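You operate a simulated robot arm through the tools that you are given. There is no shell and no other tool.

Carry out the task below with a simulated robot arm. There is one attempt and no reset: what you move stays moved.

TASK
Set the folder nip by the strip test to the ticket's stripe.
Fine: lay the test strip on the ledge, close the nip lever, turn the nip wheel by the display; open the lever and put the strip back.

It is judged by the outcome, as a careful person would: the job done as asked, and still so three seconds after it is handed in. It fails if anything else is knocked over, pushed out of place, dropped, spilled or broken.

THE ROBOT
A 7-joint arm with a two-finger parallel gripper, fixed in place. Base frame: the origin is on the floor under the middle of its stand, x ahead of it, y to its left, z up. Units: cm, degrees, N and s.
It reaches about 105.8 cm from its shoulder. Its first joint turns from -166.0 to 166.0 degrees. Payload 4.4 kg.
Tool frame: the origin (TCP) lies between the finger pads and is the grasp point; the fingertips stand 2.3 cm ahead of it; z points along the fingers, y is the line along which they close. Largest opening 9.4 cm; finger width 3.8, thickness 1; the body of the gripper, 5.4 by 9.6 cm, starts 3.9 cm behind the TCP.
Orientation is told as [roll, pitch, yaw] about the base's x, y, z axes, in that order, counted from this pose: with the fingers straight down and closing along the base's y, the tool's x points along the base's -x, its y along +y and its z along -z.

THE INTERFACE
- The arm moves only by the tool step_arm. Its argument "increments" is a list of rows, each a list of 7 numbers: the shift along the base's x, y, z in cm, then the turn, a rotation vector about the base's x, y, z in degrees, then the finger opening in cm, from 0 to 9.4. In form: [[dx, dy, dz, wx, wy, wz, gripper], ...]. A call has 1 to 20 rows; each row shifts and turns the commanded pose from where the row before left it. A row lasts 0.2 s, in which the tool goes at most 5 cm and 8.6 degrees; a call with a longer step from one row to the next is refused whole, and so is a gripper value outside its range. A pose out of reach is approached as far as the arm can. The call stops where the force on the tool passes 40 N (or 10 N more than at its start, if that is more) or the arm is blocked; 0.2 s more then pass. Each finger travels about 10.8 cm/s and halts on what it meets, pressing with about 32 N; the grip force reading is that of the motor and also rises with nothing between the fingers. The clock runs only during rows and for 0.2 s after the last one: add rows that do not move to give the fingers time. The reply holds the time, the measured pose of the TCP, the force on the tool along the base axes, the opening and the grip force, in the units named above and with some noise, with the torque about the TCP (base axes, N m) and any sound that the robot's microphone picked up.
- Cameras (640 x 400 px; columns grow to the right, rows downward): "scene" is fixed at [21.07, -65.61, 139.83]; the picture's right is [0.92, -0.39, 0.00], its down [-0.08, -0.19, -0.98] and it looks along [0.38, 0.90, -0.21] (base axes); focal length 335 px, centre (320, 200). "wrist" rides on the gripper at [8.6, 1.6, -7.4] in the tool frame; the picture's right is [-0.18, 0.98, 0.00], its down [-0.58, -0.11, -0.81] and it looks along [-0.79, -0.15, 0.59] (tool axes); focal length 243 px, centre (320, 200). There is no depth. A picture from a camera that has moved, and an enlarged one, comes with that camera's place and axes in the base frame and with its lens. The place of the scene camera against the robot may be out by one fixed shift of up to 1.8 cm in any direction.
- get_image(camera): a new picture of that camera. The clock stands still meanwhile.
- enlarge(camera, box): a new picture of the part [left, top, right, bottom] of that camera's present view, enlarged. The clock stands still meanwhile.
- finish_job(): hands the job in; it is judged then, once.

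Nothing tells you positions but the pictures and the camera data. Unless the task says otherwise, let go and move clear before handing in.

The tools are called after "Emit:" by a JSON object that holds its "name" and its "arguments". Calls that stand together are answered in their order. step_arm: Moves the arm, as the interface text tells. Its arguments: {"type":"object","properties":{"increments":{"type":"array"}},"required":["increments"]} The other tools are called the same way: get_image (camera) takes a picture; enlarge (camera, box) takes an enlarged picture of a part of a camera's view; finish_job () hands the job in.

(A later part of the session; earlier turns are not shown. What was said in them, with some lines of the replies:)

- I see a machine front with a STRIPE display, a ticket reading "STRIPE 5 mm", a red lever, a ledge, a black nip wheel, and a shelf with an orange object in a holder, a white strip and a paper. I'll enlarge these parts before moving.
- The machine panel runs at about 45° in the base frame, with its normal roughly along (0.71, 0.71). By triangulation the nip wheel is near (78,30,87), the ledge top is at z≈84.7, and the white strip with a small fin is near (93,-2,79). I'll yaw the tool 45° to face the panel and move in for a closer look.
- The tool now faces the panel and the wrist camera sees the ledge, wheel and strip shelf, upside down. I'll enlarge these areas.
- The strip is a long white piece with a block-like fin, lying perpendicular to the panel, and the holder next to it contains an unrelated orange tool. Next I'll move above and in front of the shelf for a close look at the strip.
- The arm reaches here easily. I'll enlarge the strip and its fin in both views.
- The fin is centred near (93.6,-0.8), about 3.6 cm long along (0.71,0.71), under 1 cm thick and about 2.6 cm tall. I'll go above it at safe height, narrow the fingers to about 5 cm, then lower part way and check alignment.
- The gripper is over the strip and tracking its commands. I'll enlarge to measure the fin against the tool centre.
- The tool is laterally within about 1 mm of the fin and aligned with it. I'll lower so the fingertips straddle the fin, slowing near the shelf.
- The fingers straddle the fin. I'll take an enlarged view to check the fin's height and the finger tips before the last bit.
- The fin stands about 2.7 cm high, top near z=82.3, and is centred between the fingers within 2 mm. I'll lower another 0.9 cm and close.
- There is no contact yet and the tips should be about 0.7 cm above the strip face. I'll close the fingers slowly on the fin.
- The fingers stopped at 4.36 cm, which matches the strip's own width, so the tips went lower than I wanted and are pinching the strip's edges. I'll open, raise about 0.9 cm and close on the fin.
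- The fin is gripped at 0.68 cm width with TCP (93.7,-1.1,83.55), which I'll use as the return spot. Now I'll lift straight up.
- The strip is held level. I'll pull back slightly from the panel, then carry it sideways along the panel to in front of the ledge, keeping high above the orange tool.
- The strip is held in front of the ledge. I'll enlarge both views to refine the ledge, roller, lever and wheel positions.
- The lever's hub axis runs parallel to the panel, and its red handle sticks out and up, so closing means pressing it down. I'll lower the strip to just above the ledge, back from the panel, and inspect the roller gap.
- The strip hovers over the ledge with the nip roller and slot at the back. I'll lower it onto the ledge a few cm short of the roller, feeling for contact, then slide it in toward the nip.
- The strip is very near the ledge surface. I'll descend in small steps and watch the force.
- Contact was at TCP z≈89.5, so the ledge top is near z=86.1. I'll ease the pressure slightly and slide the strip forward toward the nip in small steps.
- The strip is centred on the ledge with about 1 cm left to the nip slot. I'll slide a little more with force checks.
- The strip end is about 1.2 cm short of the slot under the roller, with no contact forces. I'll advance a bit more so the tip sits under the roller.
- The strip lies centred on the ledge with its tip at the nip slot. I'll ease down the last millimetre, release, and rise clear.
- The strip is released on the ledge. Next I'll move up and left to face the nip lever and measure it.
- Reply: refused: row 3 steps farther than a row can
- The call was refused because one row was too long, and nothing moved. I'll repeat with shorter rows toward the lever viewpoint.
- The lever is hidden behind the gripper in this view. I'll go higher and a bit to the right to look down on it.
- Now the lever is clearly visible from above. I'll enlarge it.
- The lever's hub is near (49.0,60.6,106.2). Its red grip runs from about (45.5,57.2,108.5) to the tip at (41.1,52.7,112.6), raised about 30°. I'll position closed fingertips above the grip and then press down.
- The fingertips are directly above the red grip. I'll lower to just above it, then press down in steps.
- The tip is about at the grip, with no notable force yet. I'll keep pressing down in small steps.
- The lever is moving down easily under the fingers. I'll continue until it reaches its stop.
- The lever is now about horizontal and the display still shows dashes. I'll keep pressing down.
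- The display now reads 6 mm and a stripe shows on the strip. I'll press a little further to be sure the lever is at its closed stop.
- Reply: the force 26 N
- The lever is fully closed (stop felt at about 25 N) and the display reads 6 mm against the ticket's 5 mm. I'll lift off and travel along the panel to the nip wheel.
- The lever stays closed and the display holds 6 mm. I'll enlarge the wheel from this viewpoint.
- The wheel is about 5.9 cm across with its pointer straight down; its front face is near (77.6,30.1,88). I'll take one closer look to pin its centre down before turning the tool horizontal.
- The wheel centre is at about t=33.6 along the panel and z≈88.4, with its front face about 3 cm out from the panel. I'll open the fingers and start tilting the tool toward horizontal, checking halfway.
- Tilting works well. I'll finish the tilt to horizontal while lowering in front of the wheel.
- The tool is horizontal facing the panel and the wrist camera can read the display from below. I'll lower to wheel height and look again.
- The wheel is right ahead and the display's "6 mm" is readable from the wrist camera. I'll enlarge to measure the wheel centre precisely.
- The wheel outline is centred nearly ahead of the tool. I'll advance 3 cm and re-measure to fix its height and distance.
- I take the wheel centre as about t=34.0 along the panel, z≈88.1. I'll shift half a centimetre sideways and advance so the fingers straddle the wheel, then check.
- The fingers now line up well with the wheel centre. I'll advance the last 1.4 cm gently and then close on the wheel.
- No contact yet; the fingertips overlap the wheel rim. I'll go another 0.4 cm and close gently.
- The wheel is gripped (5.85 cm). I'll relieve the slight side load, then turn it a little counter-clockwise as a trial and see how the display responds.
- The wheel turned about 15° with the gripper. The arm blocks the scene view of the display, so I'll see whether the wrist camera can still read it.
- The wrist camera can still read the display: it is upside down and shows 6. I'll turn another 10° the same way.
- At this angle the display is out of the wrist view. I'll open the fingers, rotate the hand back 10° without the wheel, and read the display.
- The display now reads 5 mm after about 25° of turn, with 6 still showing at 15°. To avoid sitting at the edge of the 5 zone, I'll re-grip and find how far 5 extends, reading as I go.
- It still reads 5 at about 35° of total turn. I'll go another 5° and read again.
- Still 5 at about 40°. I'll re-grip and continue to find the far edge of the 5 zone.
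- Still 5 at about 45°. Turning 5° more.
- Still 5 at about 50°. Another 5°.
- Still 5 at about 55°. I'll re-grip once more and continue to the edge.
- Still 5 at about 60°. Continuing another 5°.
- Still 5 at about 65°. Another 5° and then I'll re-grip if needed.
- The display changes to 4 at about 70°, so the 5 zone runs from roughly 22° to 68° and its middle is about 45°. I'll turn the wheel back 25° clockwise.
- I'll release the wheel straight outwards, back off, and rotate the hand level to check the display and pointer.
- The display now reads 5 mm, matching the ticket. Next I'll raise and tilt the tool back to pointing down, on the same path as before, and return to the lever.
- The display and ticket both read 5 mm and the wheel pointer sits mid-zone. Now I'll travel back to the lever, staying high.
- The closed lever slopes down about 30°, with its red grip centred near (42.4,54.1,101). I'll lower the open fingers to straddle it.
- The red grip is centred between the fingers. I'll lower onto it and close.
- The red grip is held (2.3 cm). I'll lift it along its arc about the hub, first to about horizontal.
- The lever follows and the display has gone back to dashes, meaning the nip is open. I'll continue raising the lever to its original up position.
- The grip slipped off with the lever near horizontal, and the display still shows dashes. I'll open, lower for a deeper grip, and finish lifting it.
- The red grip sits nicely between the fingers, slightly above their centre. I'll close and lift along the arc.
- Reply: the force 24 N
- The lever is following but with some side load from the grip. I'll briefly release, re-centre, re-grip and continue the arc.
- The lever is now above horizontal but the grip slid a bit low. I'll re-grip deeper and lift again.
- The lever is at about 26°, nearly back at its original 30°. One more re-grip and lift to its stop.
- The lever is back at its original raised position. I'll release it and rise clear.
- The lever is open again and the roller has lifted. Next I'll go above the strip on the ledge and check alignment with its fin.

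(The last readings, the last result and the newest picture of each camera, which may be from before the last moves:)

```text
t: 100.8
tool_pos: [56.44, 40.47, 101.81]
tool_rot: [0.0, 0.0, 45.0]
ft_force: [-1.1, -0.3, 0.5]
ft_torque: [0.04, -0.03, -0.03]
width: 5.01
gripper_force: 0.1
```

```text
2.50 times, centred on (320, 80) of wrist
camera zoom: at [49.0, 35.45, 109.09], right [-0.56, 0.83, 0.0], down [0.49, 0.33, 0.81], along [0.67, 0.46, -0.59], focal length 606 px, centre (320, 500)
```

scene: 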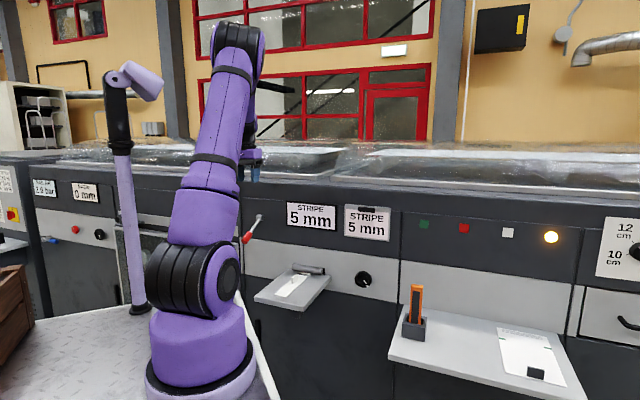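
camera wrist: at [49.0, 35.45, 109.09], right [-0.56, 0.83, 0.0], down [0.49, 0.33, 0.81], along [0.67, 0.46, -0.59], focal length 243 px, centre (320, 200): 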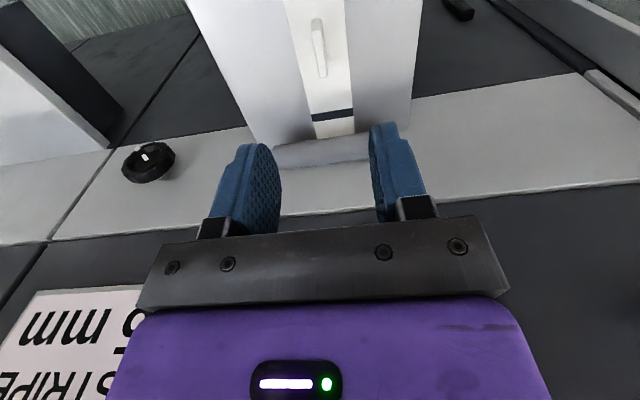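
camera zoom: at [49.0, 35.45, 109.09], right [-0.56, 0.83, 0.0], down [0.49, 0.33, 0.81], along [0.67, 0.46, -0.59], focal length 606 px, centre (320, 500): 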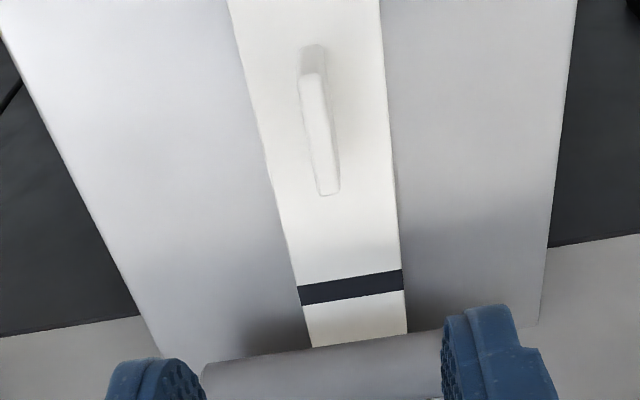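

The fin is centred under the tool. I'll descend to the earlier grasp height and close on the fin.

Emit:
{"name": "step_arm", "arguments": {"increments": [[0, 0, -3, 0, 0, 0, 4.5], [0, 0, -3, 0, 0, 0, 4], [0, 0, -3, 0, 0, 0, 4], [0, 0, -2, 0, 0, 0, 4], [0, 0, -1.0, 0, 0, 0, 4], [0, 0, 0, 0, 0, 0, 4], [0, 0, 0, 0, 0, 0, 3], [0, 0, 0, 0, 0, 0, 2], [0, 0, 0, 0, 0, 0, 1.2], [0, 0, 0, 0, 0, 0, 0.6], [0, 0, 0, 0, 0, 0, 0.3], [0, 0, 0, 0, 0, 0, 0.3]]}}

Emit:
{"name": "get_image", "arguments": {"camera": "wrist"}}

Emit:
{"name": "enlarge", "arguments": {"camera": "scene", "box": [240, 240, 350, 310]}}

```text
t: 103.4
tool_pos: [56.51, 40.57, 89.85]
tool_rot: [0.0, -0.1, 45.0]
ft_force: [-0.9, -0.8, 0.1]
ft_torque: [-0.02, 0.01, -0.02]
width: 0.69
gripper_force: 31.5
```

```text
taken
camera wrist: at [49.09, 35.58, 97.22], right [-0.56, 0.83, 0.0], down [0.49, 0.33, 0.81], along [0.67, 0.46, -0.59], focal length 243 px, centre (320, 200)
```

wrist: 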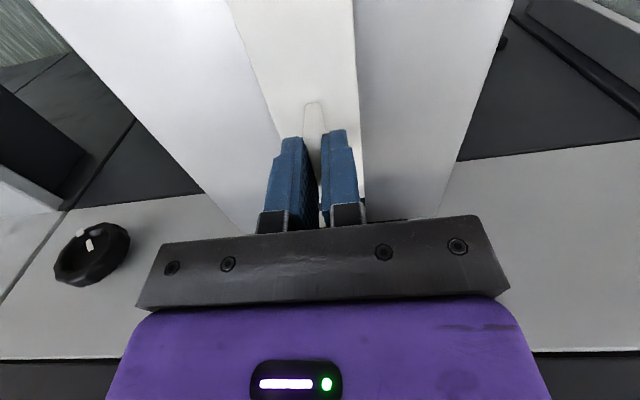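

```text
5.71 times, centred on (295, 275) of scene
camera zoom: at [21.07, -65.61, 139.83], right [0.92, -0.39, 0.0], down [-0.08, -0.19, -0.98], along [0.38, 0.9, -0.21], focal length 1914 px, centre (463, -229)
```

zoom: 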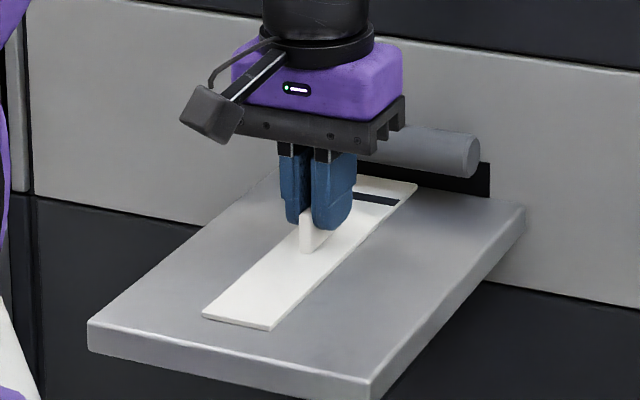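

The fin is held again. I'll draw the strip back out from under the roller, then lift it.

Emit:
{"name": "step_arm", "arguments": {"increments": [[0, 0, 0.15, 0, 0, 0, 0.3], [-0.5, -0.5, 0, 0, 0, 0, 0.3], [-0.7, -0.7, 0, 0, 0, 0, 0.3], [-0.8, -0.8, 0.1, 0, 0, 0, 0.3], [-1.0, -1.0, 0.3, 0, 0, 0, 0.3], [-1.0, -1.0, 1.0, 0, 0, 0, 0.3], [-1.0, -1.0, 2.0, 0, 0, 0, 0.3], [-1.0, -1.0, 3.0, 0, 0, 0, 0.3], [0, 0, 3.5, 0, 0, 0, 0.3], [0, 0, 3.5, 0, 0, 0, 0.3], [0, 0, 3.5, 0, 0, 0, 0.3], [0, 0, 0, 0, 0, 0, 0.3]]}}

Emit:
{"name": "get_image", "arguments": {"camera": "scene"}}

Emit:
{"name": "get_image", "arguments": {"camera": "wrist"}}

```text
t: 106.0
tool_pos: [50.62, 34.6, 106.71]
tool_rot: [0.0, 0.0, 45.0]
ft_force: [0.1, 0.0, 0.3]
ft_torque: [0.01, -0.03, -0.02]
width: 0.68
gripper_force: 31.7
```

```text
taken
```

scene: 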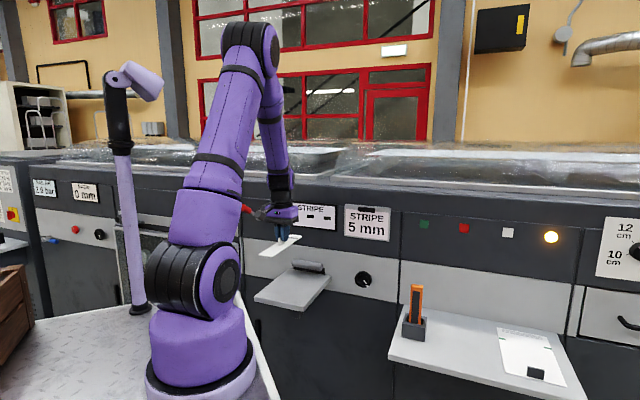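

```text
taken
camera wrist: at [43.14, 29.68, 114.16], right [-0.56, 0.83, 0.0], down [0.49, 0.33, 0.81], along [0.67, 0.46, -0.59], focal length 243 px, centre (320, 200)
```

wrist: 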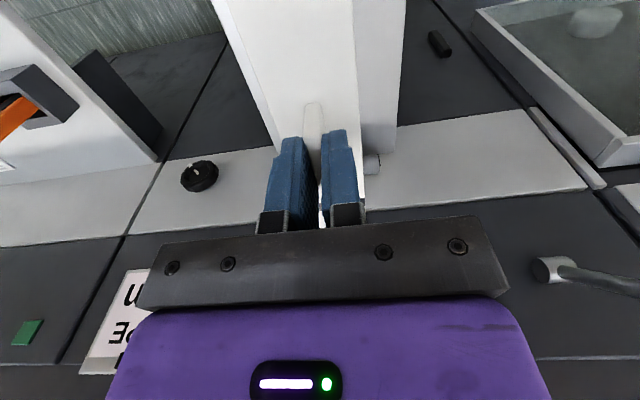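

The strip is clear and level. I'll carry it back high over the orange tool to above its original place on the shelf.

Emit:
{"name": "step_arm", "arguments": {"increments": [[2.8, -2.8, 0.1, 0, 0, 0, 0.3], [2.8, -2.8, 0.1, 0, 0, 0, 0.3], [2.8, -2.8, 0.1, 0, 0, 0, 0.3], [2.8, -2.8, 0.1, 0, 0, 0, 0.3], [2.8, -2.8, 0, 0, 0, 0, 0.3], [2.8, -2.8, 0, 0, 0, 0, 0.3], [2.8, -2.8, 0, 0, 0, 0, 0.3], [2.8, -2.8, 0, 0, 0, 0, 0.3], [2.8, -2.8, 0, 0, 0, 0, 0.3], [2.8, -2.8, 0, 0, 0, 0, 0.3], [2.8, -2.8, 0, 0, 0, 0, 0.3], [2.8, -2.8, 0, 0, 0, 0, 0.3], [2.8, -2.0, 0, 0, 0, 0, 0.3], [2.4, 0.0, 0, 0, 0, 0, 0.3], [2.2, 0.0, 0, 0, 0, 0, 0.3], [2.06, -0.05, 0, 0, 0, 0, 0.3], [0, 0, 0, 0, 0, 0, 0.3]]}}

Emit:
{"name": "get_image", "arguments": {"camera": "wrist"}}

Emit:
{"name": "get_image", "arguments": {"camera": "scene"}}

```text
t: 109.6
tool_pos: [93.53, -1.06, 107.26]
tool_rot: [0.1, 0.0, 45.1]
ft_force: [0.6, -0.9, -0.7]
ft_torque: [0.0, -0.01, 0.01]
width: 0.66
gripper_force: 31.7
```

```text
taken
camera wrist: at [86.16, -6.12, 114.63], right [-0.56, 0.83, 0.0], down [0.49, 0.33, 0.81], along [0.67, 0.46, -0.59], focal length 243 px, centre (320, 200)
```

wrist: 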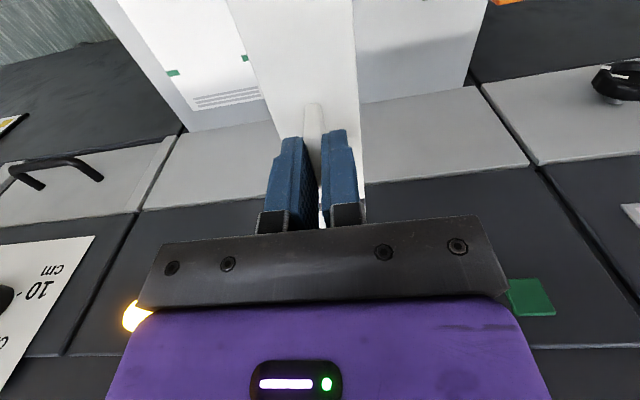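

```text
taken
```

scene: 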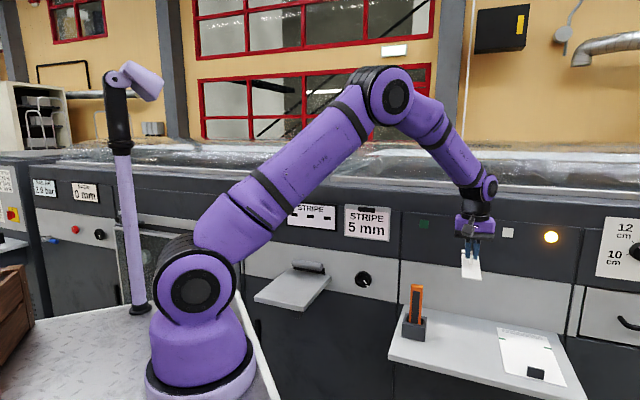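

I'm directly above the original spot, matching the earlier lift-off view. I'll lower the strip, slowing near the shelf.

Emit:
{"name": "step_arm", "arguments": {"increments": [[0.05, 0.08, -3, 0, 0, 0, 0.3], [0, 0, -3.5, 0, 0, 0, 0.3], [0, 0, -3.5, 0, 0, 0, 0.3], [0, 0, -3.5, 0, 0, 0, 0.3], [0, 0, -3.5, 0, 0, 0, 0.3], [0, 0, -3, 0, 0, 0, 0.3], [0, 0, -1.5, 0, 0, 0, 0.3], [0, 0, -0.8, 0, 0, 0, 0.3], [0, 0, 0, 0, 0, 0, 0.3]]}}

Emit:
{"name": "enlarge", "arguments": {"camera": "scene", "box": [390, 260, 530, 380]}}

```text
t: 111.6
tool_pos: [93.62, -1.14, 84.93]
tool_rot: [0.0, 0.0, 45.1]
ft_force: [-0.3, -0.4, -1.0]
ft_torque: [-0.02, -0.02, -0.03]
width: 0.68
gripper_force: 31.9
```

```text
3.33 times, centred on (460, 320) of scene
camera zoom: at [21.07, -65.61, 139.83], right [0.92, -0.39, 0.0], down [-0.08, -0.19, -0.98], along [0.38, 0.9, -0.21], focal length 1117 px, centre (-147, -200)
```

zoom: 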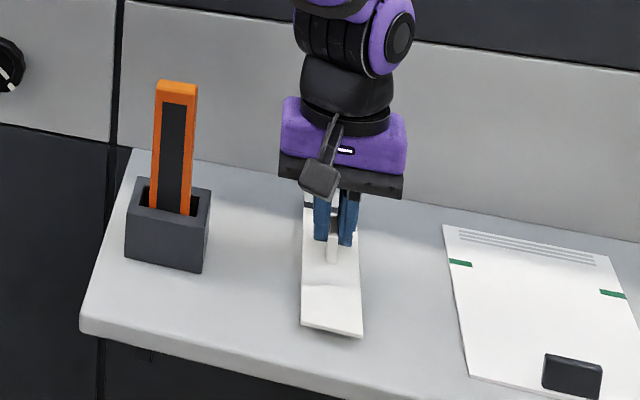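

About 1 cm remains to the shelf. I'll descend gently until contact.

Emit:
{"name": "step_arm", "arguments": {"increments": [[0.03, 0.05, -0.3, 0, 0, 0, 0.3], [0, 0, -0.3, 0, 0, 0, 0.3], [0, 0, -0.2, 0, 0, 0, 0.3], [0, 0, -0.15, 0, 0, 0, 0.3], [0, 0, 0, 0, 0, 0, 0.3]]}}

Emit:
{"name": "enlarge", "arguments": {"camera": "scene", "box": [390, 260, 530, 380]}}

```text
t: 112.8
tool_pos: [93.61, -1.02, 83.96]
tool_rot: [0.0, 0.0, 45.0]
ft_force: [-0.8, -0.2, -0.5]
ft_torque: [-0.03, -0.01, -0.01]
width: 0.69
gripper_force: 31.8
```

```text
3.33 times, centred on (460, 320) of scene
camera zoom: at [21.07, -65.61, 139.83], right [0.92, -0.39, 0.0], down [-0.08, -0.19, -0.98], along [0.38, 0.9, -0.21], focal length 1117 px, centre (-147, -200)
```

zoom: 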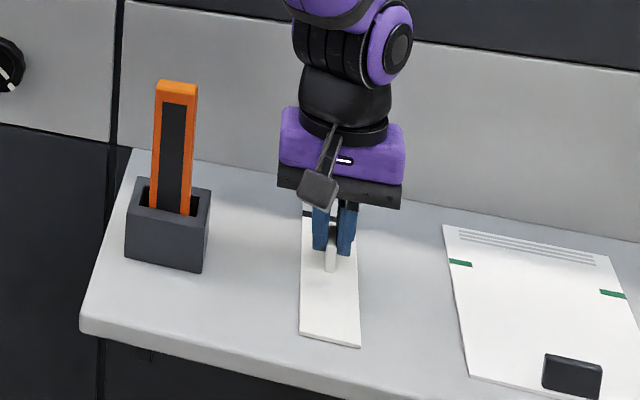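

The strip is nearly touching and matches its original outline within a couple of millimetres. I'll lower the last bit.

Emit:
{"name": "step_arm", "arguments": {"increments": [[0.1, -0.06, -0.15, 0, 0, 0, 0.3], [0, 0, -0.12, 0, 0, 0, 0.3], [0, 0, 0, 0, 0, 0, 0.3]]}}

```text
t: 113.6
tool_pos: [93.8, -1.09, 83.72]
tool_rot: [-0.1, -0.1, 45.0]
ft_force: [-1.8, -0.9, 16.4]
ft_torque: [-0.38, 0.44, -0.04]
width: 0.67
gripper_force: 32.2
```

Contact is firm at 16 N, so the strip is down. I'll ease off slightly, release slowly, and rise clear.

Emit:
{"name": "step_arm", "arguments": {"increments": [[0, 0, 0.1, 0, 0, 0, 0.3], [0, 0, 0, 0, 0, 0, 0.8], [0, 0, 0, 0, 0, 0, 1.5], [0, 0, 0, 0, 0, 0, 2.5], [0, 0, 0.3, 0, 0, 0, 3.0], [0, 0, 1, 0, 0, 0, 3.0], [0, 0, 2, 0, 0, 0, 3.0], [0, 0, 3, 0, 0, 0, 3.0], [0, 0, 3.5, 0, 0, 0, 3.0], [0, 0, 4, 0, 0, 0, 3.0], [0, 0, 4, 0, 0, 0, 3.0], [0, 0, 4, 0, 0, 0, 3.0], [0, 0, 0, 0, 0, 0, 3.0]]}}

Emit:
{"name": "enlarge", "arguments": {"camera": "scene", "box": [390, 260, 530, 380]}}

Emit:
{"name": "get_image", "arguments": {"camera": "wrist"}}

Emit:
{"name": "enlarge", "arguments": {"camera": "scene", "box": [230, 190, 410, 310]}}

```text
t: 116.4
tool_pos: [93.66, -0.91, 105.62]
tool_rot: [-0.1, 0.0, 45.0]
ft_force: [-0.2, -0.5, -1.0]
ft_torque: [0.02, 0.01, -0.03]
width: 3.0
gripper_force: 0.2
```

```text
3.33 times, centred on (460, 320) of scene
camera zoom: at [21.07, -65.61, 139.83], right [0.92, -0.39, 0.0], down [-0.08, -0.19, -0.98], along [0.38, 0.9, -0.21], focal length 1117 px, centre (-147, -200)
```

zoom: 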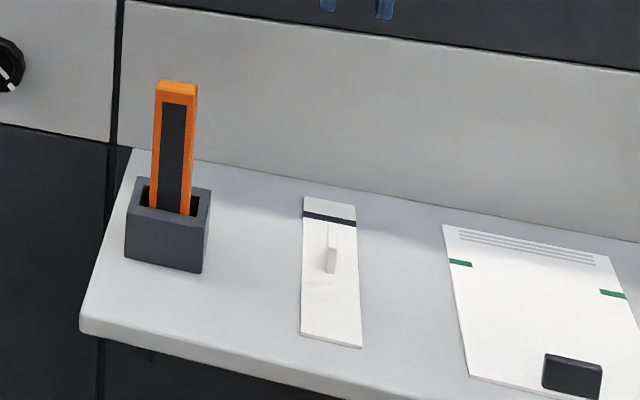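

```text
taken
camera wrist: at [86.27, -6.0, 113.02], right [-0.56, 0.83, 0.0], down [0.49, 0.33, 0.81], along [0.67, 0.46, -0.59], focal length 243 px, centre (320, 200)
```

wrist: 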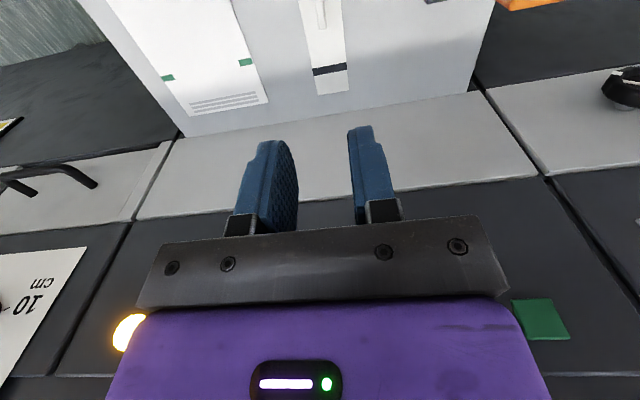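

```text
3.33 times, centred on (320, 250) of scene
camera zoom: at [21.07, -65.61, 139.83], right [0.92, -0.39, 0.0], down [-0.08, -0.19, -0.98], along [0.38, 0.9, -0.21], focal length 1117 px, centre (320, 33)
```

zoom: 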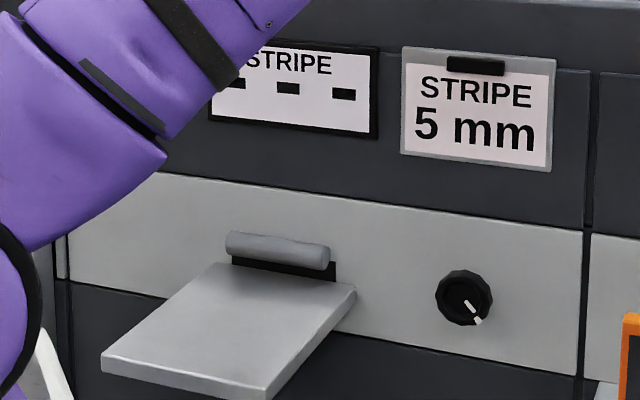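

The strip is back in its original place. I'll retreat to a clear position and check the lever one last time.

Emit:
{"name": "step_arm", "arguments": {"increments": [[-2.5, -2, 3, 0, 0, 0, 3], [-3, -1, 3, 0, 0, 0, 3], [-3, 1, 3, 0, 0, 0, 3], [-3.5, 1, 3, 0, 0, 0, 3], [-3.5, 1.5, 2, 0, 0, 0, 3], [-3.5, 1.5, 0, 0, 0, 0, 3], [-3.5, 1.5, 0, 0, 0, 0, 3], [-3.5, 1.5, 0, 0, 0, 0, 3], [-3.5, 1.5, 0, 0, 0, 0, 3], [-3.5, 1.5, 0, 0, 0, 0, 3], [-3.5, 1.5, 0, 0, 0, 0, 3], [-3.5, 1.5, 0, 0, 0, 0, 3], [-3.5, 1.5, 0, 0, 0, 0, 3], [-3, 1.5, 0, 0, 0, 0, 3], [0, 0, 0, 0, 0, 0, 3]]}}

Emit:
{"name": "get_image", "arguments": {"camera": "scene"}}

Emit:
{"name": "enlarge", "arguments": {"camera": "scene", "box": [210, 180, 400, 300]}}

```text
t: 119.6
tool_pos: [47.1, 13.1, 119.57]
tool_rot: [0.1, 0.0, 45.0]
ft_force: [0.1, -0.3, 0.3]
ft_torque: [-0.01, 0.02, 0.0]
width: 3.0
gripper_force: 0.0
```

```text
taken
```

scene: 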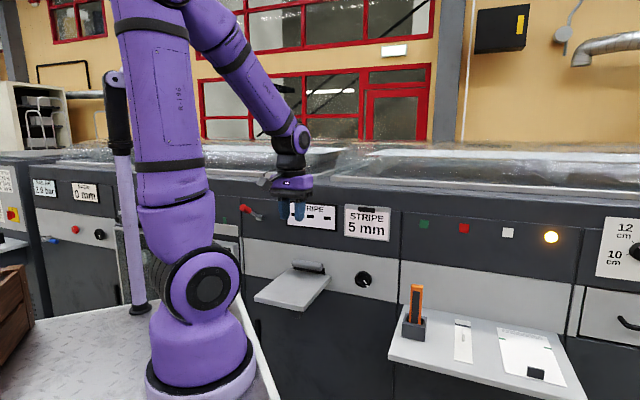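

```text
3.33 times, centred on (305, 240) of scene
camera zoom: at [21.07, -65.61, 139.83], right [0.92, -0.39, 0.0], down [-0.08, -0.19, -0.98], along [0.38, 0.9, -0.21], focal length 1117 px, centre (370, 67)
```

zoom: 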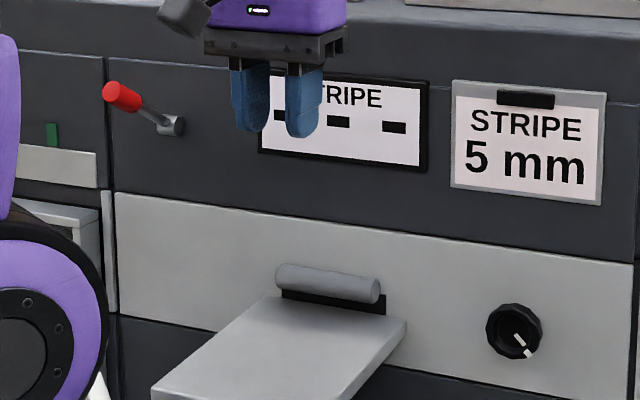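

The lever is back in its raised open position, the ledge is empty, and the strip is back on the shelf. The wheel is set mid-way in the 5 mm zone, the other items are undisturbed and the arm is clear. I'm handing the job in.

Emit:
{"name": "finish_job", "arguments": {}}

```text
The job is handed in.
```

The folder nip is set to the ticket's 5 mm stripe, and the job is handed in. I have not seen the judged result.

- **Setting:** With the strip on the ledge and the lever closed, the display first read 6 mm. I turned the nip wheel counter-clockwise until it read 5 mm. I then found both edges of the 5 mm range and left the wheel in the middle of it, about 45° from where it started.
- **Lever:** It is open again, back at its original raised position. My grip slipped off it once while lifting, so it took a few re-grips.
- **Strip:** It is back on the shelf within a couple of millimetres of where it lay, and it now carries the printed stripe from the test.
- **Other items:** The holder with the orange tool, the paper and its weight look undisturbed. The arm is clear.
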